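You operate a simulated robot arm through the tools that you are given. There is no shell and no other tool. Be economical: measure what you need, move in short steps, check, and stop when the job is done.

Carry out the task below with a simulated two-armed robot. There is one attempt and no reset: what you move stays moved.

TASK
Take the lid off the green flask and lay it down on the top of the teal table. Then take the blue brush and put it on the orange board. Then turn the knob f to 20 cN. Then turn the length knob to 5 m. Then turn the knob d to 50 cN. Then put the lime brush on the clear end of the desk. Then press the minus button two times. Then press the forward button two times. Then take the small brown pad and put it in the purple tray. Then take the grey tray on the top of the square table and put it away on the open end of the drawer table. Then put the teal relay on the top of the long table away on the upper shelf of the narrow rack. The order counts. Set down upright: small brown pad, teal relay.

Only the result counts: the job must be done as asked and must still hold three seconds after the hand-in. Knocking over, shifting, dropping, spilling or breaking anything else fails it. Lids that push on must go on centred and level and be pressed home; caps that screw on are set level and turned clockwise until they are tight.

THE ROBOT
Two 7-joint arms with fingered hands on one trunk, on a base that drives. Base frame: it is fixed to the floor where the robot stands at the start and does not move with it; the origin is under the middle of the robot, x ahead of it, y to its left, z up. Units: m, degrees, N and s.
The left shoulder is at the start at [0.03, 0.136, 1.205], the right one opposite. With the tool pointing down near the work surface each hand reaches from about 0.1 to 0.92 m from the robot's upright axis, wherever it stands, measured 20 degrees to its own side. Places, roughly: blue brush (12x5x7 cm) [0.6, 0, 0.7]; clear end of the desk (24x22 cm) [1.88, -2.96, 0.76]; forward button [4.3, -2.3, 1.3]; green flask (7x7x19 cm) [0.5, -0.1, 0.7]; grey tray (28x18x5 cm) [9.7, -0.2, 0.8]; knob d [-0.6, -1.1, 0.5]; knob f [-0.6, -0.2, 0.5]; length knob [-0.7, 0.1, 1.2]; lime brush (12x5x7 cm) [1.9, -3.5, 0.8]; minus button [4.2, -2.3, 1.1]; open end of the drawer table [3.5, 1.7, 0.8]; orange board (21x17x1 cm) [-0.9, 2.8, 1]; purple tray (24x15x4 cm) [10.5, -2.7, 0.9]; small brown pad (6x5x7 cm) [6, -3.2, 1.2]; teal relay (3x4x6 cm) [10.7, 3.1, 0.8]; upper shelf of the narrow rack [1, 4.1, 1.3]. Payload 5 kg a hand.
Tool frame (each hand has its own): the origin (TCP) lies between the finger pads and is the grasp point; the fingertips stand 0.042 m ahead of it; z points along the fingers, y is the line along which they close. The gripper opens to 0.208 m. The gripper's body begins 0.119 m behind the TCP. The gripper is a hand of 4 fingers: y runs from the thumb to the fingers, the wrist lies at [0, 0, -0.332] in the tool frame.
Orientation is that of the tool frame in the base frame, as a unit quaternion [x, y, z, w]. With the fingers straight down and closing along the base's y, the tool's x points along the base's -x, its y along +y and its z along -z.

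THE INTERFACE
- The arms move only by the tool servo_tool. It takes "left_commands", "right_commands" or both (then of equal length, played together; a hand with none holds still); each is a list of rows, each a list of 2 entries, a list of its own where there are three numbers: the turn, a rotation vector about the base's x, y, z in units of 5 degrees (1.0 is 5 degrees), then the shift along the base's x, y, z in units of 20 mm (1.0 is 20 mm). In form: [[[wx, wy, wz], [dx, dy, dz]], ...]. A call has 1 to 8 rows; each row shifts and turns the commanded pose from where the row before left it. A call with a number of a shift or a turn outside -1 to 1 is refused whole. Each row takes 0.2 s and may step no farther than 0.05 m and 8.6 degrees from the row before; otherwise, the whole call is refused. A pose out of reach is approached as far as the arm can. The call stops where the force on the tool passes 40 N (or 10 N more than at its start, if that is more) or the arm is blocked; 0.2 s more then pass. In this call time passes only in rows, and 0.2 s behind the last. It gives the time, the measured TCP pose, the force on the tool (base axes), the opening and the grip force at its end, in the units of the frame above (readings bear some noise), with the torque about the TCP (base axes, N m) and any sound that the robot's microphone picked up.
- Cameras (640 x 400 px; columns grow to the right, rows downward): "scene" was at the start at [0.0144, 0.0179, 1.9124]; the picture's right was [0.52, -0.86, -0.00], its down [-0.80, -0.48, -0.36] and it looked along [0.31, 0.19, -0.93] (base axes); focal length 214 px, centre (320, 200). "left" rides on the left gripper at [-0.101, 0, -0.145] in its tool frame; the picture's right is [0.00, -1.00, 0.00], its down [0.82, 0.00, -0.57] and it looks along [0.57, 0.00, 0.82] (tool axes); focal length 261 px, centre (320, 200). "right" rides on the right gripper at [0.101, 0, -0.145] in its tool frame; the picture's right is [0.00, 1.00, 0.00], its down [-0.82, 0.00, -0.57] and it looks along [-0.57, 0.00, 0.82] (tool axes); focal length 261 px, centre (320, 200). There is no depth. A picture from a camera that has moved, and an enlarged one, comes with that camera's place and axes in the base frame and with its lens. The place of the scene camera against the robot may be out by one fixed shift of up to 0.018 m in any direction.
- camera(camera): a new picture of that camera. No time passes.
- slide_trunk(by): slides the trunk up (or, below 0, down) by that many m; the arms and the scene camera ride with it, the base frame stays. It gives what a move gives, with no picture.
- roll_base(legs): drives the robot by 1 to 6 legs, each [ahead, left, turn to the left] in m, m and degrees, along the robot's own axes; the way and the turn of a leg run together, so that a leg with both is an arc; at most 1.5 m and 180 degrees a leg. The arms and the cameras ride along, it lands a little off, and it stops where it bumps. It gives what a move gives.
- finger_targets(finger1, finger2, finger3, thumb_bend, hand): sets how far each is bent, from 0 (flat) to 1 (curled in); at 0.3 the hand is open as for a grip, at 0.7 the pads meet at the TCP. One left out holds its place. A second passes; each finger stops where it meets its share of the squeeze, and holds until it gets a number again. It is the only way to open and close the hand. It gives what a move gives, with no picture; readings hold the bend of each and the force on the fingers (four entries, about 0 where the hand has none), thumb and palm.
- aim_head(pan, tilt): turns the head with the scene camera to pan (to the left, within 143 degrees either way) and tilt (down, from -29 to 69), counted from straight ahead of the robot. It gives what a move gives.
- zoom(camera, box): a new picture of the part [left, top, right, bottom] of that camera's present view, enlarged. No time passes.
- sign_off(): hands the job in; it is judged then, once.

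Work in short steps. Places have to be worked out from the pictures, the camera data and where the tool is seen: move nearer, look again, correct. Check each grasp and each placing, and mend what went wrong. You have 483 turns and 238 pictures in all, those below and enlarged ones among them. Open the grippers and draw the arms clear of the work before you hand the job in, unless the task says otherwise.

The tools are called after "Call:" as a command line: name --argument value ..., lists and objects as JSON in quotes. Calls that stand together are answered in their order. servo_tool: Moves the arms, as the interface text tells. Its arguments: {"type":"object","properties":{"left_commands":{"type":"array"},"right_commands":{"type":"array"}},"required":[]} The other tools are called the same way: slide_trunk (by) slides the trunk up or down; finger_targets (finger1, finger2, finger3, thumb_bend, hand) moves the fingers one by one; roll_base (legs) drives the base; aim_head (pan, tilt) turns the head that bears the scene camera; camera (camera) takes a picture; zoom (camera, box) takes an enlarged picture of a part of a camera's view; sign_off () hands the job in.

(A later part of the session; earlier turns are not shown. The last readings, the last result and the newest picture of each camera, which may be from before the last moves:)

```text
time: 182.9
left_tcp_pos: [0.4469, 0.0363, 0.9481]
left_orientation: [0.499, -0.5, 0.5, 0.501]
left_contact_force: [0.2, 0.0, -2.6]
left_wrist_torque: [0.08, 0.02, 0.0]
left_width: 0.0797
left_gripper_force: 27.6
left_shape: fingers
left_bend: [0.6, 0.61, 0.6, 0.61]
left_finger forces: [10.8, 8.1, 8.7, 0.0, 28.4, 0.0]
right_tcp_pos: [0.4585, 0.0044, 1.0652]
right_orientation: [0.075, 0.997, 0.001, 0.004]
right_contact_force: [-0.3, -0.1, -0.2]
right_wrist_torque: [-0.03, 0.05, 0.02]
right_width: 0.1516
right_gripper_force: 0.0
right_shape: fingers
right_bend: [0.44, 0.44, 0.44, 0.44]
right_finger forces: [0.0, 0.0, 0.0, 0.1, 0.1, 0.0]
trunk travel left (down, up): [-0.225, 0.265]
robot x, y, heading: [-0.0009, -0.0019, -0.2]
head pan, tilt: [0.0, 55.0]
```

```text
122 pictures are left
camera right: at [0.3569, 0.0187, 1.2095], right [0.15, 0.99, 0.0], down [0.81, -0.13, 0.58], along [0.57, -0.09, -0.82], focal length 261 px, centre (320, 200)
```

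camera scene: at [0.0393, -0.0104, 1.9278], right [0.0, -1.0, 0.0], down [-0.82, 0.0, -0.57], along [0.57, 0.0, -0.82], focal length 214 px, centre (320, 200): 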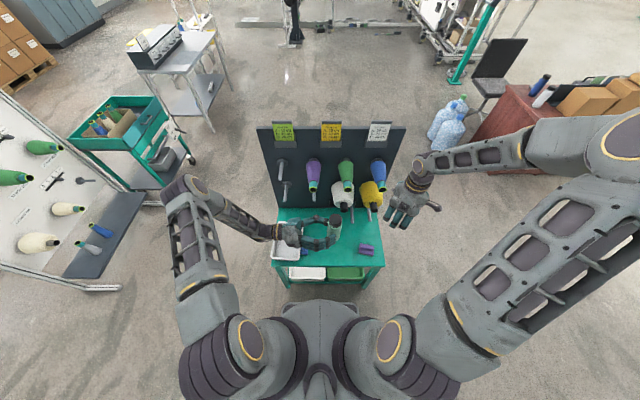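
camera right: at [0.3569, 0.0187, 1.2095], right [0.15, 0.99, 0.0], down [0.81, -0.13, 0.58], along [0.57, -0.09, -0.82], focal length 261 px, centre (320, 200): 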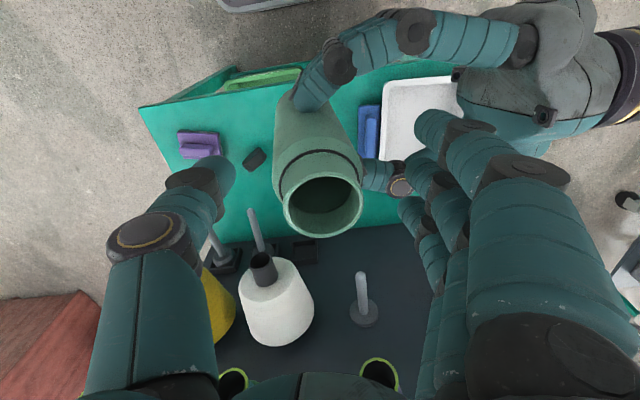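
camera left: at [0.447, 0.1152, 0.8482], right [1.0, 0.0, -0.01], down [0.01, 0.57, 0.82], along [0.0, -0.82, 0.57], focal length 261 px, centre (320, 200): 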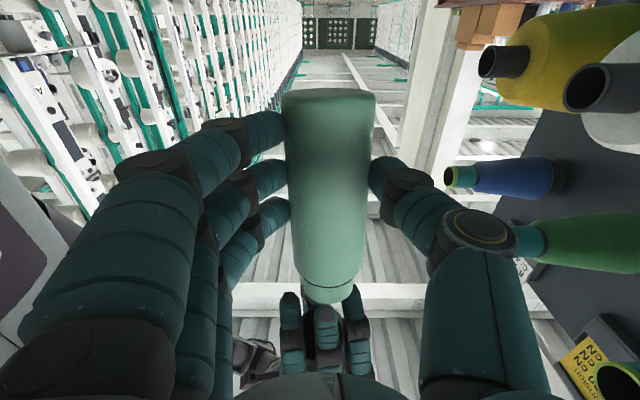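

Centred. Lower 36 mm and grip the flask body's top.

Call:
servo_tool --right_commands '[[[0, 0, 0], [-0.1, 0, -0.9]], [[0, 0, 0], [-0.1, -0.05, -0.9]]]'

Call:
finger_targets --hand "right" --finger1 0.66 --finger2 0.66 --finger3 0.66 --thumb_bend 0.66

Call:
camera --camera "right"

```text
time: 183.5
left_tcp_pos: [0.4459, 0.0361, 0.9491]
left_orientation: [0.499, -0.499, 0.5, 0.501]
left_contact_force: [0.2, 0.0, -2.4]
left_wrist_torque: [0.11, -0.02, 0.01]
left_width: 0.0796
left_gripper_force: 28.0
left_shape: fingers
left_bend: [0.6, 0.61, 0.6, 0.61]
left_finger forces: [10.9, 8.1, 8.8, 0.1, 28.3, 0.1]
right_tcp_pos: [0.4532, 0.0033, 1.0276]
right_orientation: [0.074, 0.997, 0.001, 0.004]
right_contact_force: [-0.4, 0.3, 0.4]
right_wrist_torque: [0.05, 0.01, 0.02]
right_width: 0.1518
right_gripper_force: 0.0
right_shape: fingers
right_bend: [0.44, 0.44, 0.44, 0.44]
right_finger forces: [0.0, 0.0, 0.1, 0.1, 0.1, 0.0]
trunk travel left (down, up): [-0.225, 0.265]
robot x, y, heading: [-0.0009, 0.0009, -0.1]
head pan, tilt: [0.0, 55.0]
```

```text
time: 184.5
left_tcp_pos: [0.4459, 0.0365, 0.9483]
left_orientation: [0.499, -0.499, 0.5, 0.502]
left_contact_force: [0.1, 14.1, 0.5]
left_wrist_torque: [-0.45, -0.06, 0.11]
left_width: 0.0798
left_gripper_force: 31.2
left_shape: fingers
left_bend: [0.61, 0.61, 0.61, 0.62]
left_finger forces: [9.5, 9.0, 12.6, 0.0, 31.0, 0.0]
right_tcp_pos: [0.4513, 0.0031, 1.0272]
right_orientation: [0.075, 0.997, -0.001, 0.005]
right_contact_force: [0.7, -14.7, -1.3]
right_wrist_torque: [-0.74, 0.04, 0.02]
right_width: 0.0663
right_gripper_force: 18.1
right_shape: fingers
right_bend: [0.66, 0.59, 0.65, 0.61]
right_finger forces: [0.2, 9.0, 2.1, 0.1, 24.3, 0.1]
trunk travel left (down, up): [-0.225, 0.265]
robot x, y, heading: [0.0009, 0.0008, -0.2]
head pan, tilt: [0.0, 55.0]
```

```text
121 pictures are left
camera right: at [0.3517, 0.0168, 1.1722], right [0.15, 0.99, 0.0], down [0.81, -0.13, 0.58], along [0.57, -0.09, -0.82], focal length 261 px, centre (320, 200)
```

right: 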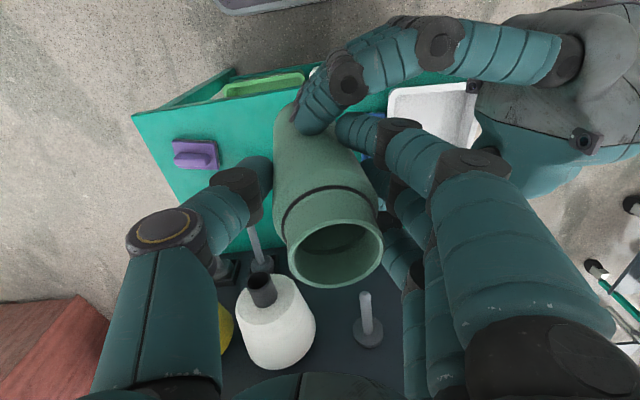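

Balance the grip: shift the right 4 mm to −y and tighten the fingers.

Call:
servo_tool --right_commands '[[[0, 0, 0], [0, -0.2, 0]]]'

Call:
finger_targets --hand "right" --finger1 0.74 --finger2 0.72 --finger3 0.74 --thumb_bend 0.68

```text
time: 184.9
left_tcp_pos: [0.4467, 0.0357, 0.9479]
left_orientation: [0.498, -0.499, 0.501, 0.502]
left_contact_force: [4.2, 6.3, 1.3]
left_wrist_torque: [-0.26, 0.11, 0.24]
left_width: 0.0796
left_gripper_force: 28.8
left_shape: fingers
left_bend: [0.61, 0.61, 0.61, 0.61]
left_finger forces: [9.4, 7.8, 9.8, 0.0, 31.7, 0.1]
right_tcp_pos: [0.4535, -0.0004, 1.0283]
right_orientation: [0.073, 0.997, 0.001, 0.003]
right_contact_force: [-4.0, -5.8, -1.8]
right_wrist_torque: [-0.24, 0.19, -0.05]
right_width: 0.0657
right_gripper_force: 17.3
right_shape: fingers
right_bend: [0.66, 0.59, 0.65, 0.61]
right_finger forces: [0.7, 11.2, 2.3, 0.0, 20.4, 0.0]
trunk travel left (down, up): [-0.225, 0.265]
robot x, y, heading: [-0.0006, 0.0012, 0.0]
head pan, tilt: [0.0, 55.0]
```

```text
time: 185.9
left_tcp_pos: [0.4463, 0.0366, 0.9491]
left_orientation: [0.498, -0.5, 0.5, 0.502]
left_contact_force: [6.4, -6.0, 7.3]
left_wrist_torque: [-0.13, 0.23, 0.33]
left_width: 0.0802
left_gripper_force: 27.7
left_shape: fingers
left_bend: [0.61, 0.61, 0.61, 0.61]
left_finger forces: [9.7, 7.1, 7.3, 0.0, 31.1, 0.1]
right_tcp_pos: [0.453, -0.001, 1.0273]
right_orientation: [0.075, 0.997, 0.001, 0.004]
right_contact_force: [-5.3, 5.7, -7.1]
right_wrist_torque: [0.29, 0.2, -0.16]
right_width: 0.063
right_gripper_force: 27.8
right_shape: fingers
right_bend: [0.67, 0.59, 0.66, 0.61]
right_finger forces: [9.7, 11.2, 9.1, 0.1, 26.0, 0.0]
trunk travel left (down, up): [-0.225, 0.265]
robot x, y, heading: [0.0025, 0.0033, 0.2]
head pan, tilt: [0.0, 55.0]
```

Balanced 28 N. Open the left hand and retreat it in +y.

Call:
finger_targets --hand "left" --finger1 0.44 --finger2 0.44 --finger3 0.44 --thumb_bend 0.44

Call:
servo_tool --left_commands '[[[0, 0, 0], [0, 1, 0]], [[0, 0, 0], [0, 1, 0]], [[0, 0, 0], [0, 1, 0]], [[0, 0, 0], [0, 1, 0]], [[0, 0, 0], [0, 1, 0]], [[0, 0, 0], [0, 1, 0]], [[0, 0, 0], [0, 1, 0]], [[0, 0, 0], [0, 1, 0]]]'

Call:
servo_tool --left_commands '[[[0, 0, 0], [0, 1, 0.5]], [[0, 0, 0], [0, 1, 0.5]], [[0, 0, 0], [0, 1, 0.5]], [[0, 0, 0], [0, 1, 0.5]], [[0, 0, 0], [0, 1, 0.5]], [[0, 0, 0], [0, 1, 0.5]], [[0, 0, 0], [0, 1, 0.5]], [[0, 0, 0], [0, 1, 0.5]]]' --right_commands '[[[0, 0, 0], [0.5, -0.3, -0.7]], [[0, 0, 0], [0.5, -0.3, -0.7]], [[0, 0, 0], [0.5, -0.3, -0.7]], [[0, 0, 0], [0.5, -0.3, -0.7]], [[0, 0, 0], [0.5, -0.3, -0.7]], [[0, 0, 0], [0.5, -0.3, -0.7]], [[0, 0, 0], [0.5, -0.3, -0.7]], [[0, 0, 0], [0.5, -0.3, -0.7]]]'

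Call:
camera --camera "right"

Call:
zoom --camera "scene" --box '[240, 180, 420, 300]'

```text
time: 186.9
left_tcp_pos: [0.4458, 0.0368, 0.9487]
left_orientation: [0.498, -0.5, 0.499, 0.502]
left_contact_force: [0.8, -0.4, -0.4]
left_wrist_torque: [0.02, -0.02, 0.02]
left_width: 0.1511
left_gripper_force: 0.0
left_shape: fingers
left_bend: [0.44, 0.44, 0.44, 0.44]
left_finger forces: [0.1, 0.0, 0.0, 0.0, 0.0, 0.0]
right_tcp_pos: [0.4532, 0.0001, 1.0279]
right_orientation: [0.074, 0.997, 0.0, 0.004]
right_contact_force: [-0.3, 0.0, -0.3]
right_wrist_torque: [0.01, -0.01, -0.02]
right_width: 0.0626
right_gripper_force: 30.3
right_shape: fingers
right_bend: [0.67, 0.59, 0.66, 0.61]
right_finger forces: [9.6, 10.3, 11.2, 0.0, 29.4, 0.0]
trunk travel left (down, up): [-0.225, 0.265]
robot x, y, heading: [0.0015, 0.0003, 0.1]
head pan, tilt: [0.0, 55.0]
```

```text
time: 188.7
left_tcp_pos: [0.4446, 0.1981, 0.9485]
left_orientation: [0.499, -0.499, 0.5, 0.501]
left_contact_force: [-0.2, -0.2, 0.3]
left_wrist_torque: [-0.01, -0.02, 0.02]
left_width: 0.1511
left_gripper_force: 0.0
left_shape: fingers
left_bend: [0.44, 0.44, 0.44, 0.44]
left_finger forces: [0.0, 0.1, 0.1, 0.0, 0.0, 0.1]
right_tcp_pos: [0.4525, -0.002, 1.0273]
right_orientation: [0.075, 0.997, 0.0, 0.003]
right_contact_force: [-0.4, 0.0, 1.1]
right_wrist_torque: [-0.03, 0.0, -0.01]
right_width: 0.0625
right_gripper_force: 30.3
right_shape: fingers
right_bend: [0.67, 0.59, 0.66, 0.61]
right_finger forces: [9.7, 10.5, 11.2, 0.0, 29.4, 0.1]
trunk travel left (down, up): [-0.225, 0.265]
robot x, y, heading: [0.0019, 0.0013, 0.1]
head pan, tilt: [0.0, 55.0]
```

```text
time: 190.5
left_tcp_pos: [0.447, 0.3574, 1.0275]
left_orientation: [0.498, -0.5, 0.5, 0.503]
left_contact_force: [-0.2, -0.6, 0.4]
left_wrist_torque: [-0.01, 0.02, -0.07]
left_width: 0.1511
left_gripper_force: 0.1
left_shape: fingers
left_bend: [0.44, 0.44, 0.44, 0.44]
left_finger forces: [0.0, 0.0, 0.1, 0.0, 0.0, 0.1]
right_tcp_pos: [0.535, -0.0506, 0.9155]
right_orientation: [0.075, 0.997, 0.0, 0.005]
right_contact_force: [1.4, 0.0, 0.8]
right_wrist_torque: [0.02, 0.04, 0.0]
right_width: 0.0627
right_gripper_force: 30.2
right_shape: fingers
right_bend: [0.67, 0.59, 0.66, 0.61]
right_finger forces: [9.7, 10.3, 11.2, 0.0, 28.9, 0.0]
trunk travel left (down, up): [-0.225, 0.265]
robot x, y, heading: [0.0007, 0.0002, 0.1]
head pan, tilt: [0.0, 55.0]
```

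```text
120 pictures are left
camera right: at [0.4337, -0.0359, 1.0597], right [0.15, 0.99, 0.0], down [0.81, -0.13, 0.58], along [0.57, -0.09, -0.82], focal length 261 px, centre (320, 200)
```

right: 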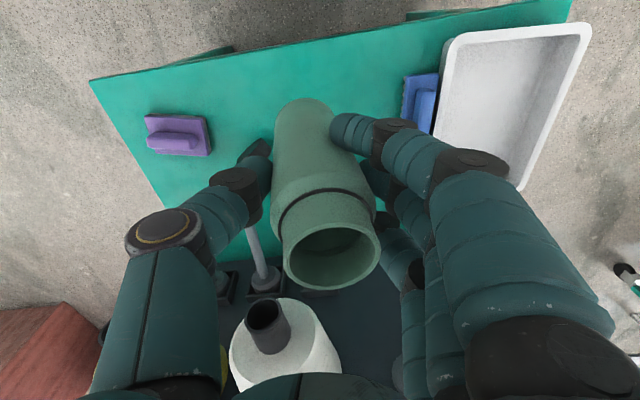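

```text
3.33 times, centred on (330, 240) of scene
camera zoom: at [0.0393, -0.0105, 1.9278], right [0.0, -1.0, 0.0], down [-0.82, 0.0, -0.57], along [0.57, 0.0, -0.82], focal length 715 px, centre (287, 67)
```

zoom: 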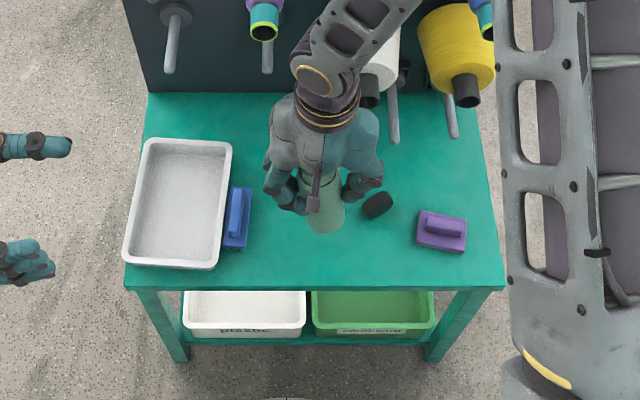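

Lower the flask to the table (shifting +20 mm in y to stay clear of the lid).

Call:
servo_tool --right_commands '[[[0, 0, 0], [0, 0.3, -0.9]], [[0, 0, 0], [0, 0.3, -0.9]], [[0, 0, 0], [0, 0.2, -0.9]], [[0, 0, 0], [0, 0.2, -0.9]], [[0, 0, 0], [0, 0, -0.9]], [[0, 0, 0], [0, 0, -0.8]], [[0, 0, 0], [0, 0, -0.6]], [[0, 0, 0], [0, 0, -0.4]]]'

Call:
servo_tool --right_commands '[[[0, 0, 0], [0, 0, -0.25]], [[0, 0, 0], [0, 0, -0.25]]]'

Call:
camera --camera "right"

```text
time: 192.3
left_tcp_pos: [0.4467, 0.3559, 1.0278]
left_orientation: [0.499, -0.5, 0.5, 0.501]
left_contact_force: [0.3, -0.1, -0.3]
left_wrist_torque: [-0.01, -0.01, 0.01]
left_width: 0.1509
left_gripper_force: 0.0
left_shape: fingers
left_bend: [0.44, 0.44, 0.44, 0.44]
left_finger forces: [0.1, 0.0, 0.1, 0.0, 0.1, 0.1]
right_tcp_pos: [0.5343, -0.0285, 0.7881]
right_orientation: [0.073, 0.997, 0.0, 0.004]
right_contact_force: [-0.2, 0.0, 0.6]
right_wrist_torque: [0.02, 0.04, 0.0]
right_width: 0.0627
right_gripper_force: 30.5
right_shape: fingers
right_bend: [0.67, 0.59, 0.66, 0.61]
right_finger forces: [10.0, 10.4, 11.1, 0.1, 28.9, 0.0]
trunk travel left (down, up): [-0.225, 0.265]
robot x, y, heading: [0.0035, -0.0001, 0.1]
head pan, tilt: [0.0, 55.0]
```

```text
time: 192.9
left_tcp_pos: [0.446, 0.3564, 1.0274]
left_orientation: [0.499, -0.5, 0.5, 0.502]
left_contact_force: [-0.4, -0.2, 0.3]
left_wrist_torque: [0.01, -0.02, -0.02]
left_width: 0.151
left_gripper_force: 0.0
left_shape: fingers
left_bend: [0.44, 0.44, 0.44, 0.44]
left_finger forces: [0.0, 0.0, 0.1, 0.0, 0.0, 0.0]
right_tcp_pos: [0.5335, -0.0291, 0.7796]
right_orientation: [0.074, 0.997, 0.001, 0.004]
right_contact_force: [-0.1, -0.3, 0.4]
right_wrist_torque: [0.01, -0.02, 0.0]
right_width: 0.0626
right_gripper_force: 29.7
right_shape: fingers
right_bend: [0.67, 0.59, 0.66, 0.61]
right_finger forces: [9.8, 10.4, 11.1, 0.0, 28.8, 0.1]
trunk travel left (down, up): [-0.225, 0.265]
robot x, y, heading: [0.0021, -0.0003, 0.1]
head pan, tilt: [0.0, 55.0]
```

```text
118 pictures are left
camera right: at [0.4332, -0.0139, 0.9236], right [0.15, 0.99, 0.0], down [0.81, -0.12, 0.58], along [0.57, -0.09, -0.82], focal length 261 px, centre (320, 200)
```

right: 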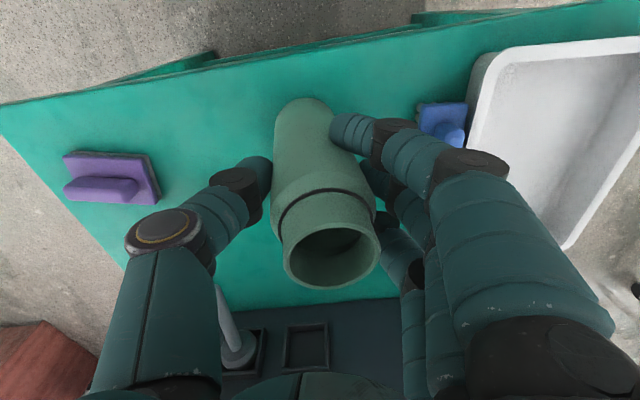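

Continue lowering to contact.

Call:
servo_tool --right_commands '[[[0, 0, 0], [0, 0, -0.3]], [[0, 0, 0], [0, 0, -0.25]]]'

Call:
servo_tool --right_commands '[[[0, 0, 0], [0, 0, -0.2]]]'

Call:
servo_tool --right_commands '[[[0, 0, 0], [0, 0, -0.2]]]'

```text
time: 193.5
left_tcp_pos: [0.4453, 0.3577, 1.0286]
left_orientation: [0.499, -0.499, 0.501, 0.501]
left_contact_force: [0.0, -0.2, -0.5]
left_wrist_torque: [0.06, -0.02, 0.03]
left_width: 0.1509
left_gripper_force: 0.0
left_shape: fingers
left_bend: [0.44, 0.44, 0.44, 0.44]
left_finger forces: [0.0, 0.0, 0.0, 0.0, 0.0, 0.0]
right_tcp_pos: [0.5326, -0.0285, 0.7698]
right_orientation: [0.074, 0.997, 0.001, 0.005]
right_contact_force: [-0.6, -2.0, 12.2]
right_wrist_torque: [0.0, -0.03, -0.01]
right_width: 0.0628
right_gripper_force: 31.6
right_shape: fingers
right_bend: [0.67, 0.59, 0.66, 0.61]
right_finger forces: [9.3, 10.6, 11.3, 0.0, 31.5, 0.1]
trunk travel left (down, up): [-0.225, 0.265]
robot x, y, heading: [0.0003, 0.0008, 0.4]
head pan, tilt: [0.0, 55.0]
```

```text
time: 193.9
left_tcp_pos: [0.4447, 0.3572, 1.0283]
left_orientation: [0.499, -0.499, 0.501, 0.501]
left_contact_force: [0.6, 0.0, -0.3]
left_wrist_torque: [-0.01, 0.0, 0.01]
left_width: 0.1511
left_gripper_force: 0.1
left_shape: fingers
left_bend: [0.44, 0.44, 0.44, 0.44]
left_finger forces: [0.0, 0.0, 0.0, 0.0, 0.1, 0.0]
right_tcp_pos: [0.5329, -0.0302, 0.7653]
right_orientation: [0.074, 0.997, 0.001, 0.006]
right_contact_force: [-1.8, -7.5, 28.7]
right_wrist_torque: [-0.25, 0.04, -0.04]
right_width: 0.062
right_gripper_force: 34.1
right_shape: fingers
right_bend: [0.71, 0.6, 0.67, 0.61]
right_finger forces: [13.2, 8.9, 11.9, 0.0, 34.8, 0.0]
trunk travel left (down, up): [-0.225, 0.265]
robot x, y, heading: [-0.0008, -0.0002, 0.3]
head pan, tilt: [0.0, 55.0]
```

```text
time: 194.5
left_tcp_pos: [0.4456, 0.3579, 1.0285]
left_orientation: [0.498, -0.5, 0.5, 0.501]
left_contact_force: [-0.1, 0.2, 0.9]
left_wrist_torque: [-0.02, 0.0, -0.02]
left_width: 0.1512
left_gripper_force: 0.0
left_shape: fingers
left_bend: [0.44, 0.44, 0.44, 0.44]
left_finger forces: [0.0, 0.0, 0.1, 0.0, 0.1, 0.1]
right_tcp_pos: [0.5321, -0.0297, 0.7619]
right_orientation: [0.074, 0.997, 0.0, 0.006]
right_contact_force: [-6.2, -3.1, 28.6]
right_wrist_torque: [-0.26, 0.22, -0.02]
right_width: 0.0613
right_gripper_force: 35.3
right_shape: fingers
right_bend: [0.71, 0.6, 0.68, 0.62]
right_finger forces: [15.4, 10.3, 12.0, 0.1, 32.3, 0.1]
trunk travel left (down, up): [-0.225, 0.265]
robot x, y, heading: [0.0014, -0.001, 0.1]
head pan, tilt: [0.0, 55.0]
stopped in row 1 (right hand): the force on the tool passed its limit at 40 N (the readings are from after the stop); the commanded pose is now the measured one
```

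On the table. Ease up, open the right and rise.

Call:
servo_tool --right_commands '[[[0, 0, 0], [0, 0, 0.15]]]'

Call:
finger_targets --hand "right" --finger1 0.48 --finger2 0.48 --finger3 0.48 --thumb_bend 0.5

Call:
servo_tool --right_commands '[[[0, 0, 0], [0, 0, 1]], [[0, 0, 0], [0, 0, 1]], [[0, 0, 0], [0, 0, 1]], [[0, 0, 0], [0, 0, 1]], [[0, 0, 0], [0, 0, 1]], [[0, 0, 0], [0, 0, 1]], [[0, 0, 0], [0, 0, 1]], [[0, 0, 0], [0, 0, 1]]]'

Call:
camera --camera "right"

```text
time: 194.9
left_tcp_pos: [0.4468, 0.3576, 1.0271]
left_orientation: [0.499, -0.499, 0.501, 0.501]
left_contact_force: [0.6, 0.3, -0.4]
left_wrist_torque: [0.02, 0.02, -0.02]
left_width: 0.1513
left_gripper_force: 0.0
left_shape: fingers
left_bend: [0.44, 0.44, 0.44, 0.44]
left_finger forces: [0.0, 0.0, 0.0, 0.1, 0.1, 0.1]
right_tcp_pos: [0.5332, -0.0303, 0.7639]
right_orientation: [0.074, 0.997, 0.001, 0.005]
right_contact_force: [0.1, -0.9, 4.9]
right_wrist_torque: [0.1, 0.0, 0.01]
right_width: 0.0613
right_gripper_force: 33.2
right_shape: fingers
right_bend: [0.71, 0.6, 0.68, 0.61]
right_finger forces: [14.1, 10.2, 13.3, 0.0, 28.5, 0.0]
trunk travel left (down, up): [-0.225, 0.265]
robot x, y, heading: [0.0013, -0.0009, 0.3]
head pan, tilt: [0.0, 55.0]
```

```text
time: 195.9
left_tcp_pos: [0.4469, 0.357, 1.0266]
left_orientation: [0.499, -0.499, 0.5, 0.501]
left_contact_force: [-0.1, -0.2, -0.2]
left_wrist_torque: [0.0, 0.03, 0.03]
left_width: 0.1511
left_gripper_force: 0.0
left_shape: fingers
left_bend: [0.44, 0.44, 0.44, 0.44]
left_finger forces: [0.0, 0.1, 0.0, 0.1, 0.0, 0.0]
right_tcp_pos: [0.5333, -0.0303, 0.7636]
right_orientation: [0.074, 0.997, 0.001, 0.006]
right_contact_force: [-0.5, -1.0, 0.1]
right_wrist_torque: [-0.01, 0.0, -0.01]
right_width: 0.1251
right_gripper_force: 0.1
right_shape: fingers
right_bend: [0.48, 0.48, 0.48, 0.5]
right_finger forces: [0.0, 0.1, 0.1, 0.0, 0.1, 0.1]
trunk travel left (down, up): [-0.225, 0.265]
robot x, y, heading: [0.003, -0.0034, -0.3]
head pan, tilt: [0.0, 55.0]
```

```text
time: 197.7
left_tcp_pos: [0.4449, 0.357, 1.0279]
left_orientation: [0.498, -0.5, 0.5, 0.503]
left_contact_force: [-0.2, 0.1, -0.4]
left_wrist_torque: [-0.01, -0.01, 0.03]
left_width: 0.1511
left_gripper_force: 0.0
left_shape: fingers
left_bend: [0.44, 0.44, 0.44, 0.44]
left_finger forces: [0.0, 0.0, 0.0, 0.0, 0.0, 0.0]
right_tcp_pos: [0.5309, -0.028, 0.9249]
right_orientation: [0.073, 0.997, 0.0, 0.005]
right_contact_force: [-1.0, 0.2, -0.8]
right_wrist_torque: [0.02, -0.08, -0.02]
right_width: 0.125
right_gripper_force: 0.0
right_shape: fingers
right_bend: [0.48, 0.48, 0.48, 0.5]
right_finger forces: [0.0, 0.0, 0.1, 0.0, 0.0, 0.1]
trunk travel left (down, up): [-0.225, 0.265]
robot x, y, heading: [-0.0012, -0.0003, -0.0]
head pan, tilt: [0.0, 55.0]
```

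```text
117 pictures are left
camera right: at [0.4316, -0.0145, 1.0687], right [0.15, 0.99, 0.0], down [0.81, -0.12, 0.58], along [0.57, -0.09, -0.81], focal length 261 px, centre (320, 200)
```

right: 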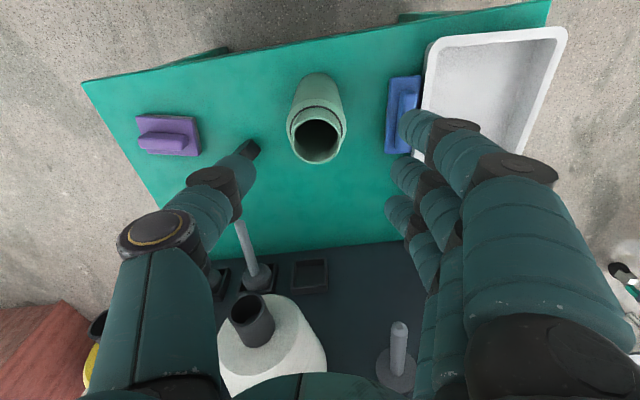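

Flask stands upright and the lid lies on the table. Now the blue brush at about (0.569,0.088), aligned with the hand. Move the right hand above it.

Call:
servo_tool --right_commands '[[[0, 0, 0], [0.32, 0.97, 0]], [[0, 0, 0], [0.32, 0.97, 0]], [[0, 0, 0], [0.32, 0.97, 0]], [[0, 0, 0], [0.32, 0.97, 0]], [[0, 0, 0], [0.32, 0.97, -0.5]], [[0, 0, 0], [0.32, 0.97, -1]], [[0, 0, 0], [0, 0, -1]], [[0, 0, 0], [0, 0, -1]]]'

Call:
finger_targets --hand "right" --finger1 0.55 --finger2 0.55 --finger3 0.55 --thumb_bend 0.55

Call:
camera --camera "right"

```text
time: 199.5
left_tcp_pos: [0.4471, 0.358, 1.0264]
left_orientation: [0.498, -0.498, 0.501, 0.503]
left_contact_force: [1.2, 0.4, -0.6]
left_wrist_torque: [-0.02, -0.02, -0.01]
left_width: 0.1508
left_gripper_force: 0.0
left_shape: fingers
left_bend: [0.44, 0.44, 0.44, 0.44]
left_finger forces: [0.0, 0.1, 0.1, 0.0, 0.0, 0.0]
right_tcp_pos: [0.571, 0.0879, 0.8538]
right_orientation: [0.073, 0.997, 0.001, 0.005]
right_contact_force: [-0.6, 0.9, 0.1]
right_wrist_torque: [-0.06, 0.09, -0.03]
right_width: 0.125
right_gripper_force: 0.1
right_shape: fingers
right_bend: [0.48, 0.48, 0.48, 0.5]
right_finger forces: [0.1, 0.1, 0.0, 0.0, 0.0, 0.1]
trunk travel left (down, up): [-0.225, 0.265]
robot x, y, heading: [0.0016, -0.0013, 0.2]
head pan, tilt: [0.0, 55.0]
```

```text
time: 200.5
left_tcp_pos: [0.4466, 0.3577, 1.0276]
left_orientation: [0.5, -0.499, 0.501, 0.501]
left_contact_force: [-0.1, -1.2, -0.2]
left_wrist_torque: [0.02, 0.03, 0.04]
left_width: 0.1511
left_gripper_force: 0.0
left_shape: fingers
left_bend: [0.44, 0.44, 0.44, 0.44]
left_finger forces: [0.1, 0.0, 0.1, 0.0, 0.0, 0.1]
right_tcp_pos: [0.571, 0.0883, 0.8528]
right_orientation: [0.074, 0.997, 0.001, 0.006]
right_contact_force: [0.0, 0.2, -0.3]
right_wrist_torque: [-0.03, -0.01, -0.05]
right_width: 0.0962
right_gripper_force: 0.1
right_shape: fingers
right_bend: [0.55, 0.55, 0.55, 0.55]
right_finger forces: [0.0, 0.1, 0.1, 0.0, 0.1, 0.0]
trunk travel left (down, up): [-0.225, 0.265]
robot x, y, heading: [0.0001, 0.0007, -0.1]
head pan, tilt: [0.0, 55.0]
```

```text
116 pictures are left
camera right: at [0.4702, 0.1018, 0.9988], right [0.15, 0.99, 0.0], down [0.8, -0.13, 0.58], along [0.57, -0.09, -0.81], focal length 261 px, centre (320, 200)
```

right: 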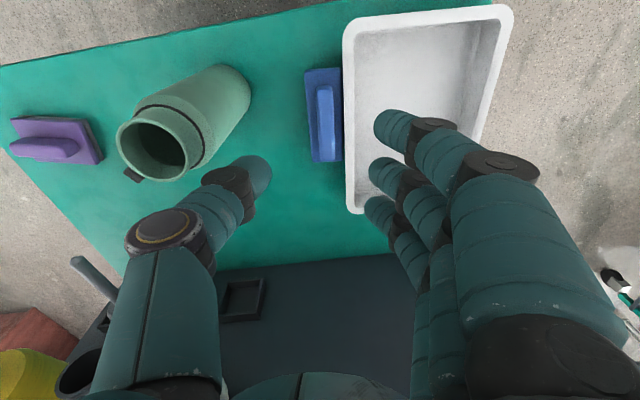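

Handle is too close to the tray rim to grip across; I'll grip the brush lengthwise. Rotate the right hand −90°, opened wide.

Call:
servo_tool --right_commands '[[[0, 0, -1], [0, 0.05, 0.2]], [[0, 0, -1], [0, 0.05, 0.2]], [[0, 0, -1], [0, 0.05, 0]], [[0, 0, -1], [0, 0, 0]], [[0, 0, -1], [0, 0, 0]], [[0, 0, -1], [0, 0, 0]], [[0, 0, -1], [0, 0, 0]], [[0, 0, -1], [0, 0, 0]]]'

Call:
servo_tool --right_commands '[[[0, 0, -1], [0, 0, 0]], [[0, 0, -1], [0, 0, 0]], [[0, 0, -1], [0, 0, 0]], [[0, 0, -1], [0, 0, 0]], [[0, 0, -1], [0, 0, 0]], [[0, 0, -1], [0, 0, 0]], [[0, 0, -1], [0, 0, 0]], [[0, 0, -1], [0, 0, 0]]]'

Call:
finger_targets --hand "right" --finger1 0.38 --finger2 0.38 --finger3 0.38 --thumb_bend 0.38

Call:
servo_tool --right_commands '[[[0, 0, -1], [0, 0, -0.7]], [[0, 0, -1], [0, 0, -0.8]], [[0, 0, 0], [0, 0, -1]], [[0, 0, 0], [0, 0, -1]]]'

Call:
camera --camera "right"

```text
time: 202.3
left_tcp_pos: [0.4459, 0.3582, 1.0276]
left_orientation: [0.499, -0.5, 0.5, 0.501]
left_contact_force: [-0.5, -0.1, 0.3]
left_wrist_torque: [0.0, -0.02, -0.02]
left_width: 0.151
left_gripper_force: 0.1
left_shape: fingers
left_bend: [0.44, 0.44, 0.44, 0.44]
left_finger forces: [0.0, 0.0, 0.0, 0.0, 0.0, 0.0]
right_tcp_pos: [0.5713, 0.0909, 0.8617]
right_orientation: [0.412, 0.911, -0.002, 0.005]
right_contact_force: [-0.5, 0.4, -0.1]
right_wrist_torque: [-0.01, -0.01, 0.01]
right_width: 0.0961
right_gripper_force: 0.0
right_shape: fingers
right_bend: [0.55, 0.55, 0.55, 0.55]
right_finger forces: [0.0, 0.0, 0.0, 0.0, 0.0, 0.0]
trunk travel left (down, up): [-0.225, 0.265]
robot x, y, heading: [-0.0011, -0.0042, -0.1]
head pan, tilt: [0.0, 55.0]
```

```text
time: 204.1
left_tcp_pos: [0.4472, 0.3578, 1.0282]
left_orientation: [0.499, -0.499, 0.501, 0.501]
left_contact_force: [0.3, 1.3, 0.5]
left_wrist_torque: [0.0, 0.01, 0.01]
left_width: 0.151
left_gripper_force: 0.1
left_shape: fingers
left_bend: [0.44, 0.44, 0.44, 0.44]
left_finger forces: [0.0, 0.0, 0.0, 0.1, 0.0, 0.0]
right_tcp_pos: [0.5726, 0.0904, 0.8621]
right_orientation: [0.698, 0.716, -0.003, 0.004]
right_contact_force: [-0.1, 1.0, -0.2]
right_wrist_torque: [-0.01, 0.0, -0.01]
right_width: 0.0961
right_gripper_force: 0.0
right_shape: fingers
right_bend: [0.55, 0.55, 0.55, 0.55]
right_finger forces: [0.1, 0.0, 0.1, 0.0, 0.0, 0.1]
trunk travel left (down, up): [-0.225, 0.265]
robot x, y, heading: [-0.0015, -0.0013, -0.1]
head pan, tilt: [0.0, 55.0]
```

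```text
time: 205.1
left_tcp_pos: [0.4456, 0.3575, 1.028]
left_orientation: [0.499, -0.499, 0.5, 0.502]
left_contact_force: [1.4, -0.1, 0.1]
left_wrist_torque: [0.05, 0.02, 0.0]
left_width: 0.1511
left_gripper_force: 0.0
left_shape: fingers
left_bend: [0.44, 0.44, 0.44, 0.44]
left_finger forces: [0.1, 0.0, 0.0, 0.1, 0.0, 0.1]
right_tcp_pos: [0.5722, 0.0908, 0.8622]
right_orientation: [0.699, 0.715, -0.003, 0.004]
right_contact_force: [0.6, -1.1, 0.6]
right_wrist_torque: [-0.02, 0.03, -0.02]
right_width: 0.1826
right_gripper_force: 0.1
right_shape: fingers
right_bend: [0.38, 0.38, 0.38, 0.38]
right_finger forces: [0.0, 0.0, 0.0, 0.1, 0.0, 0.1]
trunk travel left (down, up): [-0.225, 0.265]
robot x, y, heading: [0.0006, -0.0029, 0.2]
head pan, tilt: [0.0, 55.0]
```

```text
time: 206.1
left_tcp_pos: [0.446, 0.3561, 1.028]
left_orientation: [0.499, -0.499, 0.5, 0.501]
left_contact_force: [0.5, -0.7, 0.0]
left_wrist_torque: [-0.02, -0.01, 0.0]
left_width: 0.151
left_gripper_force: 0.0
left_shape: fingers
left_bend: [0.44, 0.44, 0.44, 0.44]
left_finger forces: [0.1, 0.1, 0.0, 0.1, 0.0, 0.1]
right_tcp_pos: [0.5727, 0.0903, 0.7927]
right_orientation: [0.758, 0.652, -0.004, 0.003]
right_contact_force: [1.6, 0.8, 0.1]
right_wrist_torque: [-0.05, 0.03, -0.02]
right_width: 0.1823
right_gripper_force: 0.1
right_shape: fingers
right_bend: [0.38, 0.38, 0.38, 0.38]
right_finger forces: [0.0, 0.1, 0.0, 0.0, 0.1, 0.0]
trunk travel left (down, up): [-0.225, 0.265]
robot x, y, heading: [-0.0009, -0.0034, 0.1]
head pan, tilt: [0.0, 55.0]
```

```text
115 pictures are left
camera right: at [0.5888, 0.19, 0.9374], right [0.99, -0.15, 0.0], down [-0.13, -0.8, 0.58], along [-0.09, -0.57, -0.81], focal length 261 px, centre (320, 200)
```

right: 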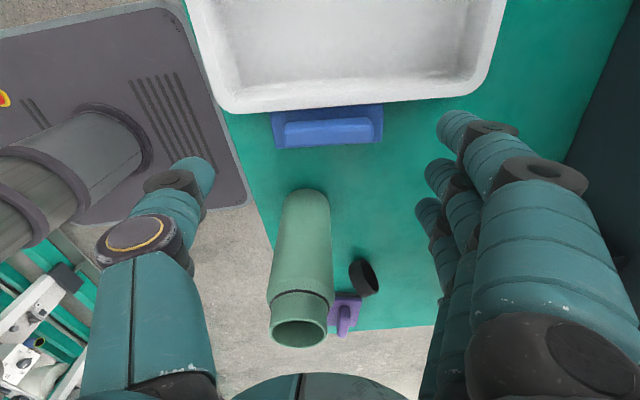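

Brush centre ≈(0.581,0.098). I'll grip its ends slightly to the −y side so the fingers clear the tray rim. Lower.

Call:
servo_tool --right_commands '[[[0, 0, 0], [0.1, -0.2, -1]], [[0, 0, 0], [0.1, -0.2, -1]], [[0, 0, 0], [0.1, -0.2, -1]], [[0, 0, 0], [0.1, -0.1, -0.9]], [[0, 0, 0], [0, 0, -0.6]]]'

Call:
camera --camera "right"

```text
time: 207.3
left_tcp_pos: [0.4472, 0.358, 1.0284]
left_orientation: [0.498, -0.5, 0.5, 0.502]
left_contact_force: [0.2, 0.1, 0.4]
left_wrist_torque: [-0.03, -0.01, -0.06]
left_width: 0.1511
left_gripper_force: 0.0
left_shape: fingers
left_bend: [0.44, 0.44, 0.44, 0.44]
left_finger forces: [0.0, 0.0, 0.0, 0.0, 0.1, 0.0]
right_tcp_pos: [0.5802, 0.0771, 0.7013]
right_orientation: [0.758, 0.652, -0.003, 0.004]
right_contact_force: [1.1, 0.0, 0.8]
right_wrist_torque: [-0.02, 0.03, 0.01]
right_width: 0.1824
right_gripper_force: 0.0
right_shape: fingers
right_bend: [0.38, 0.38, 0.38, 0.38]
right_finger forces: [0.1, 0.0, 0.0, 0.1, 0.1, 0.0]
trunk travel left (down, up): [-0.225, 0.265]
robot x, y, heading: [0.0001, 0.0006, -0.1]
head pan, tilt: [0.0, 55.0]
```

```text
114 pictures are left
camera right: at [0.5963, 0.1771, 0.8461], right [0.99, -0.15, 0.0], down [-0.13, -0.8, 0.58], along [-0.09, -0.57, -0.81], focal length 261 px, centre (320, 200)
```

right: 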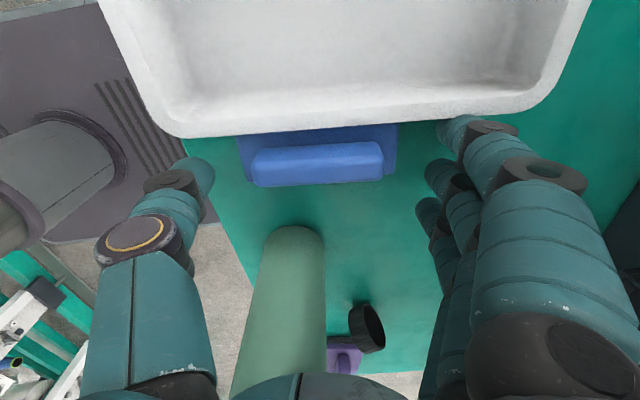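

Close on the brush ends.

Call:
finger_targets --hand "right" --finger1 0.56 --finger2 0.56 --finger3 0.56 --thumb_bend 0.56

Call:
camera --camera "right"

```text
time: 208.3
left_tcp_pos: [0.4457, 0.3575, 1.0284]
left_orientation: [0.499, -0.499, 0.501, 0.502]
left_contact_force: [0.3, 0.1, 0.4]
left_wrist_torque: [-0.01, 0.0, 0.0]
left_width: 0.1508
left_gripper_force: 0.1
left_shape: fingers
left_bend: [0.44, 0.44, 0.44, 0.44]
left_finger forces: [0.0, 0.0, 0.0, 0.0, 0.1, 0.1]
right_tcp_pos: [0.5795, 0.0754, 0.7012]
right_orientation: [0.757, 0.653, -0.004, 0.004]
right_contact_force: [0.1, 0.7, 2.7]
right_wrist_torque: [0.05, 0.19, 0.0]
right_width: 0.1303
right_gripper_force: 20.1
right_shape: fingers
right_bend: [0.49, 0.48, 0.56, 0.51]
right_finger forces: [9.6, 10.1, 0.1, 0.0, 20.3, 0.1]
trunk travel left (down, up): [-0.225, 0.265]
robot x, y, heading: [-0.0009, -0.0006, -0.0]
head pan, tilt: [0.0, 55.0]
```

```text
113 pictures are left
camera right: at [0.5959, 0.177, 0.8464], right [0.99, -0.15, 0.0], down [-0.13, -0.8, 0.58], along [-0.09, -0.57, -0.81], focal length 261 px, centre (320, 200)
```

right: 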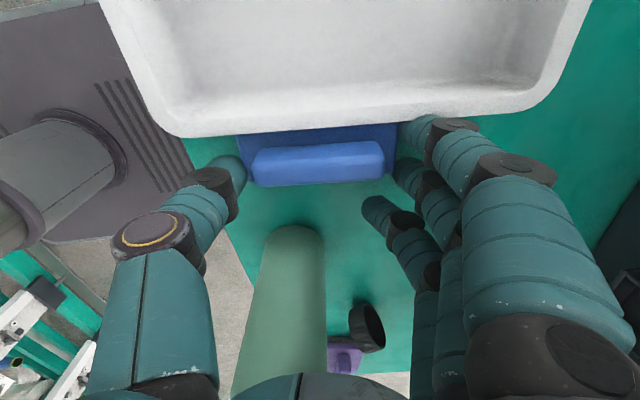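

Gripped at 20 N. Slide 12 mm away from the tray, then lift.

Call:
servo_tool --right_commands '[[[0, 0, 0], [0, -0.3, 0.05]], [[0, 0, 0], [0, -0.4, 0.1]], [[0, 0, 0], [0, 0, 0.5]], [[0, 0, 0], [0, 0, 1]], [[0, 0, 0], [0, 0, 1]], [[0, 0, 0], [0, 0, 1]], [[0, 0, 0], [0, 0, 1]], [[0, 0, 0], [0, 0, 1]]]'

Call:
camera --camera "right"

Call:
zoom --camera "scene" --box '[240, 180, 420, 300]'

```text
time: 210.1
left_tcp_pos: [0.4456, 0.357, 1.0283]
left_orientation: [0.499, -0.499, 0.501, 0.501]
left_contact_force: [-0.2, 0.4, 0.5]
left_wrist_torque: [0.01, 0.01, -0.01]
left_width: 0.151
left_gripper_force: 0.1
left_shape: fingers
left_bend: [0.44, 0.44, 0.44, 0.44]
left_finger forces: [0.0, 0.0, 0.0, 0.1, 0.0, 0.0]
right_tcp_pos: [0.5807, 0.0626, 0.815]
right_orientation: [0.758, 0.652, -0.003, 0.004]
right_contact_force: [-0.4, -0.9, -2.3]
right_wrist_torque: [0.02, -0.09, 0.0]
right_width: 0.1299
right_gripper_force: 20.1
right_shape: fingers
right_bend: [0.49, 0.48, 0.56, 0.51]
right_finger forces: [9.6, 10.1, 0.1, 0.1, 19.6, 0.0]
trunk travel left (down, up): [-0.225, 0.265]
robot x, y, heading: [-0.0013, 0.0009, -0.2]
head pan, tilt: [0.0, 55.0]
```

```text
112 pictures are left
camera right: at [0.5969, 0.1629, 0.9602], right [0.99, -0.15, 0.0], down [-0.12, -0.8, 0.58], along [-0.09, -0.57, -0.81], focal length 261 px, centre (320, 200)
```

right: 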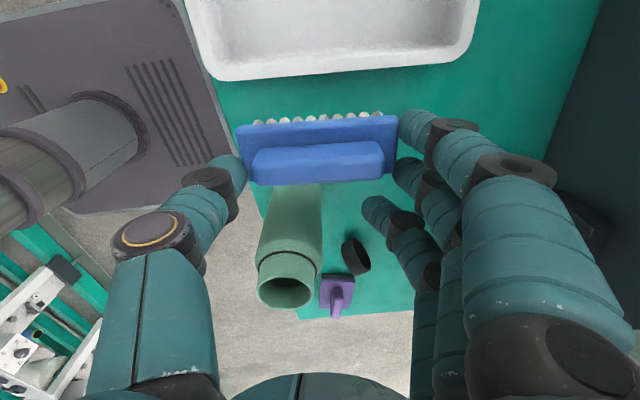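

```text
3.33 times, centred on (330, 240) of scene
camera zoom: at [0.0378, -0.0106, 1.9279], right [0.0, -1.0, 0.0], down [-0.82, 0.0, -0.57], along [0.57, 0.0, -0.82], focal length 715 px, centre (287, 67)
```

zoom: 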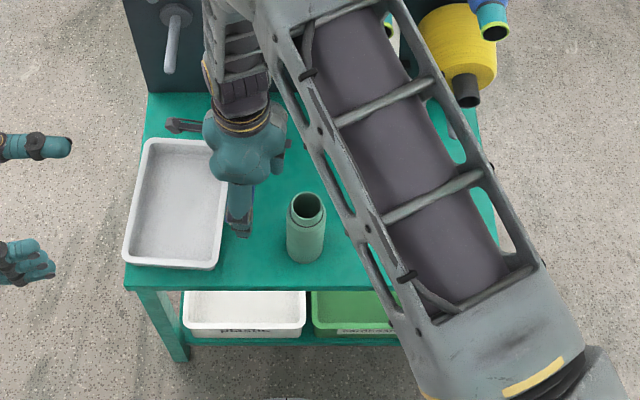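

Brush in hand. Before leaving, use the free left hand to push the displaced tray corner back. Bring the left hand down beside the tray's left edge with fingers closed.

Call:
servo_tool --left_commands '[[[0, 0, 0], [0.37, 0.6, -1]], [[0, 0, 0], [0.37, 0.6, -1]], [[0, 0, 0], [0.37, 0.6, -1]], [[0, 0, 0], [0.37, 0.6, -1]], [[0, 0, 0], [0.37, 0.6, -1]], [[0, 0, 0], [0.37, 0.6, -1]], [[0, 0, 0], [0.37, 0.6, -1]], [[0, 0, 0], [0.37, 0.6, -1]]]' --right_commands '[[[0, 0, 0], [-0.3, 0, 1]], [[0, 0, 0], [-0.3, 0, 1]], [[0, 0, 0], [-0.3, -0.5, 1]], [[0, 0, 0], [-0.3, -0.5, 1]], [[0, 0, 0], [-0.3, -0.5, 1]], [[0, 0, 0], [-0.3, -0.5, 1]], [[0, 0, 0], [-0.3, -0.5, 1]], [[0, 0, 0], [-0.3, -0.5, 1]]]'

Call:
finger_targets --hand "left" --finger1 0.66 --finger2 0.66 --finger3 0.66 --thumb_bend 0.66

Call:
servo_tool --left_commands '[[[0, 0, 0], [0, 0, -1]], [[0, 0, 0], [0, 0, -1]], [[0, 0, 0], [0, 0, -1]], [[0, 0, 0], [0, 0, -1]], [[0, 0, 0], [0, 0, -1]], [[0, 0, 0], [0, 0, -1]], [[0, 0, 0], [0, 0, -1]], [[0, 0, 0], [0, 0, -1]]]' --right_commands '[[[0, 0, 0], [-0.3, -0.8, 0.3]], [[0, 0, 0], [-0.3, -0.8, 0.3]], [[0, 0, 0], [-0.3, -0.8, 0.3]], [[0, 0, 0], [-0.3, -0.8, 0.3]], [[0, 0, 0], [-0.3, -0.8, 0.3]], [[0, 0, 0], [-0.3, -0.8, 0.3]], [[0, 0, 0], [-0.3, -0.8, 0.3]], [[0, 0, 0], [-0.3, -0.8, 0.3]]]'

Call:
camera --camera "scene"

```text
time: 211.9
left_tcp_pos: [0.5055, 0.4447, 0.8737]
left_orientation: [0.491, -0.503, 0.498, 0.507]
left_contact_force: [1.4, 0.7, 3.6]
left_wrist_torque: [0.56, -0.03, -0.38]
left_width: 0.1516
left_gripper_force: 0.1
left_shape: fingers
left_bend: [0.44, 0.44, 0.44, 0.44]
left_finger forces: [0.0, 0.1, 0.0, 0.0, 0.0, 0.0]
left hand out of reach, approached as far as the arm can: row 8
right_tcp_pos: [0.5293, 0.0031, 0.9771]
right_orientation: [0.757, 0.654, -0.003, 0.004]
right_contact_force: [-1.9, 1.9, -1.0]
right_wrist_torque: [-0.32, -0.23, 0.04]
right_width: 0.1299
right_gripper_force: 19.5
right_shape: fingers
right_bend: [0.49, 0.48, 0.56, 0.51]
right_finger forces: [9.6, 10.0, 0.0, 0.0, 19.5, 0.1]
trunk travel left (down, up): [-0.225, 0.265]
robot x, y, heading: [0.0007, 0.0048, 0.1]
head pan, tilt: [0.0, 55.0]
```

```text
time: 212.9
left_tcp_pos: [0.5034, 0.4444, 0.8719]
left_orientation: [0.491, -0.501, 0.5, 0.507]
left_contact_force: [-0.2, 0.0, -0.4]
left_wrist_torque: [-0.01, -0.02, -0.01]
left_width: 0.046
left_gripper_force: 0.0
left_shape: fingers
left_bend: [0.66, 0.66, 0.66, 0.66]
left_finger forces: [0.1, 0.1, 0.0, 0.0, 0.0, 0.1]
right_tcp_pos: [0.532, 0.0011, 0.977]
right_orientation: [0.758, 0.652, -0.003, 0.004]
right_contact_force: [0.1, -0.9, -1.5]
right_wrist_torque: [0.0, -0.01, 0.01]
right_width: 0.1297
right_gripper_force: 20.1
right_shape: fingers
right_bend: [0.49, 0.48, 0.56, 0.51]
right_finger forces: [9.5, 10.0, 0.0, 0.0, 19.7, 0.0]
trunk travel left (down, up): [-0.225, 0.265]
robot x, y, heading: [-0.0033, -0.0019, 0.0]
head pan, tilt: [0.0, 55.0]
```

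```text
time: 214.7
left_tcp_pos: [0.5033, 0.4571, 0.8721]
left_orientation: [-0.496, 0.506, -0.5, -0.499]
left_contact_force: [-0.1, -1.1, 0.1]
left_wrist_torque: [0.02, 0.02, 0.01]
left_width: 0.0454
left_gripper_force: 0.1
left_shape: fingers
left_bend: [0.66, 0.66, 0.66, 0.66]
left_finger forces: [0.1, 0.1, 0.0, 0.0, 0.0, 0.0]
left hand out of reach, approached as far as the arm can: row 1, 2, 3, 4, 5, 6, 7, 8
right_tcp_pos: [0.4839, -0.1272, 1.0221]
right_orientation: [0.758, 0.652, -0.004, 0.004]
right_contact_force: [-0.1, -0.3, 0.0]
right_wrist_torque: [0.02, -0.08, 0.0]
right_width: 0.1301
right_gripper_force: 19.8
right_shape: fingers
right_bend: [0.49, 0.48, 0.56, 0.51]
right_finger forces: [9.4, 10.0, 0.0, 0.1, 19.4, 0.1]
trunk travel left (down, up): [-0.225, 0.265]
robot x, y, heading: [-0.0028, 0.0003, 0.1]
head pan, tilt: [0.0, 55.0]
```

```text
110 pictures are left
camera scene: at [0.038, -0.0117, 1.9279], right [0.0, -1.0, 0.0], down [-0.82, 0.0, -0.57], along [0.57, 0.0, -0.82], focal length 214 px, centre (320, 200)
```

scene: 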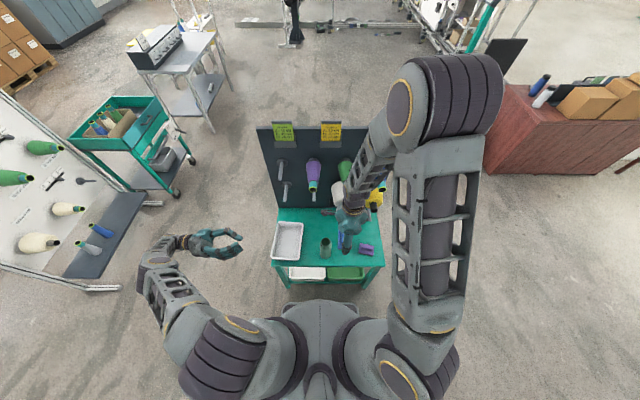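

Horizontal pose can't reach lower; rotate the left hand to point down instead.

Call:
servo_tool --left_commands '[[[1, 0, 0], [0, 0, 0.3]], [[1, 0, 0], [0, 0, 0.3]], [[1, 0, 0], [0, 0, 0.3]], [[1, 0, 0], [0, 0, 0.3]], [[1, 0, 0], [0, 0, 0]], [[1, 0, 0], [0, 0, 0]], [[1, 0, 0], [0, 0, 0]], [[1, 0, 0], [0, 0, 0]]]'

Call:
servo_tool --left_commands '[[[1, 0, 0], [0, 0, 0]], [[1, 0, 0], [0, 0, 0]], [[1, 0, 0], [0, 0, 0]], [[1, 0, 0], [0, 0, 0]], [[1, 0, 0], [0, 0, 0]], [[1, 0, 0], [0, 0, 0]], [[1, 0, 0], [0, 0, 0]], [[1, 0, 0], [0, 0, 0]]]'

Call:
servo_tool --left_commands '[[[1, 0, 0], [0, 0, 0]], [[1, 0, 0], [0, 0, 0]], [[0, 0, 0], [0, -0.5, -1]], [[0, 0, 0], [0, -0.5, -1]], [[0, 0, 0], [0, -0.5, -1]], [[0, 0, 0], [0, -0.5, -1]], [[0, 0, 0], [0, -0.5, -1]]]'

Call:
camera --camera "left"

```text
time: 216.5
left_tcp_pos: [0.503, 0.4557, 0.8936]
left_orientation: [0.641, -0.64, 0.299, 0.3]
left_contact_force: [0.5, 0.2, 0.3]
left_wrist_torque: [0.04, -0.05, 0.01]
left_width: 0.0452
left_gripper_force: 0.1
left_shape: fingers
left_bend: [0.66, 0.66, 0.66, 0.66]
left_finger forces: [0.1, 0.1, 0.0, 0.1, 0.0, 0.0]
right_tcp_pos: [0.4838, -0.1263, 1.0219]
right_orientation: [0.758, 0.652, -0.003, 0.004]
right_contact_force: [-0.8, 0.3, -1.1]
right_wrist_torque: [0.06, -0.01, 0.01]
right_width: 0.1299
right_gripper_force: 18.7
right_shape: fingers
right_bend: [0.49, 0.48, 0.56, 0.51]
right_finger forces: [9.4, 10.0, 0.0, 0.0, 19.3, 0.1]
trunk travel left (down, up): [-0.225, 0.265]
robot x, y, heading: [-0.0006, -0.0014, 0.0]
head pan, tilt: [0.0, 55.0]
```

```text
time: 218.3
left_tcp_pos: [0.5029, 0.4562, 0.8945]
left_orientation: [0.705, -0.704, 0.062, 0.063]
left_contact_force: [0.5, -0.5, 0.2]
left_wrist_torque: [0.02, -0.03, -0.02]
left_width: 0.0456
left_gripper_force: 0.1
left_shape: fingers
left_bend: [0.66, 0.66, 0.66, 0.66]
left_finger forces: [0.0, 0.0, 0.1, 0.0, 0.1, 0.0]
right_tcp_pos: [0.4848, -0.1265, 1.0206]
right_orientation: [0.757, 0.654, -0.004, 0.003]
right_contact_force: [0.1, -0.8, -1.0]
right_wrist_torque: [0.05, 0.01, -0.03]
right_width: 0.1301
right_gripper_force: 19.8
right_shape: fingers
right_bend: [0.49, 0.48, 0.56, 0.51]
right_finger forces: [9.3, 10.0, 0.1, 0.1, 19.4, 0.0]
trunk travel left (down, up): [-0.225, 0.265]
robot x, y, heading: [-0.0004, 0.0012, 0.1]
head pan, tilt: [0.0, 55.0]
```

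```text
time: 219.9
left_tcp_pos: [0.505, 0.4068, 0.7942]
left_orientation: [0.708, -0.706, 0.001, 0.002]
left_contact_force: [0.4, -0.7, -0.9]
left_wrist_torque: [-0.05, 0.0, 0.02]
left_width: 0.0457
left_gripper_force: 0.1
left_shape: fingers
left_bend: [0.66, 0.66, 0.66, 0.66]
left_finger forces: [0.1, 0.0, 0.0, 0.1, 0.1, 0.0]
right_tcp_pos: [0.4841, -0.1257, 1.0218]
right_orientation: [0.758, 0.652, -0.003, 0.004]
right_contact_force: [0.0, 0.3, -1.0]
right_wrist_torque: [-0.04, 0.03, 0.02]
right_width: 0.13
right_gripper_force: 19.7
right_shape: fingers
right_bend: [0.49, 0.48, 0.56, 0.51]
right_finger forces: [9.4, 10.0, 0.0, 0.1, 19.4, 0.1]
trunk travel left (down, up): [-0.225, 0.265]
robot x, y, heading: [0.0012, 0.0012, -0.1]
head pan, tilt: [0.0, 55.0]
```

```text
109 pictures are left
camera left: at [0.5056, 0.5084, 0.9397], right [1.0, 0.01, 0.0], down [0.01, -0.82, 0.57], along [0.0, -0.57, -0.82], focal length 261 px, centre (320, 200)
```

left: 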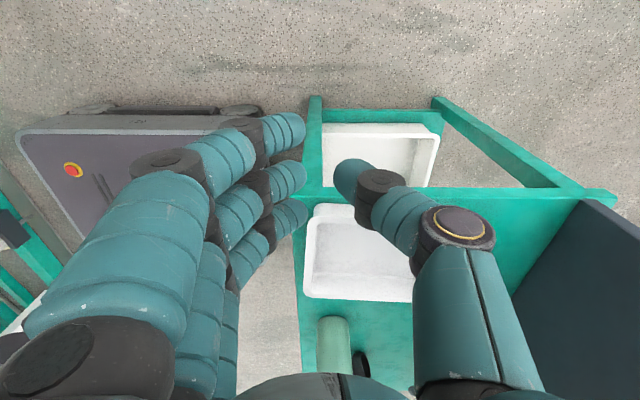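

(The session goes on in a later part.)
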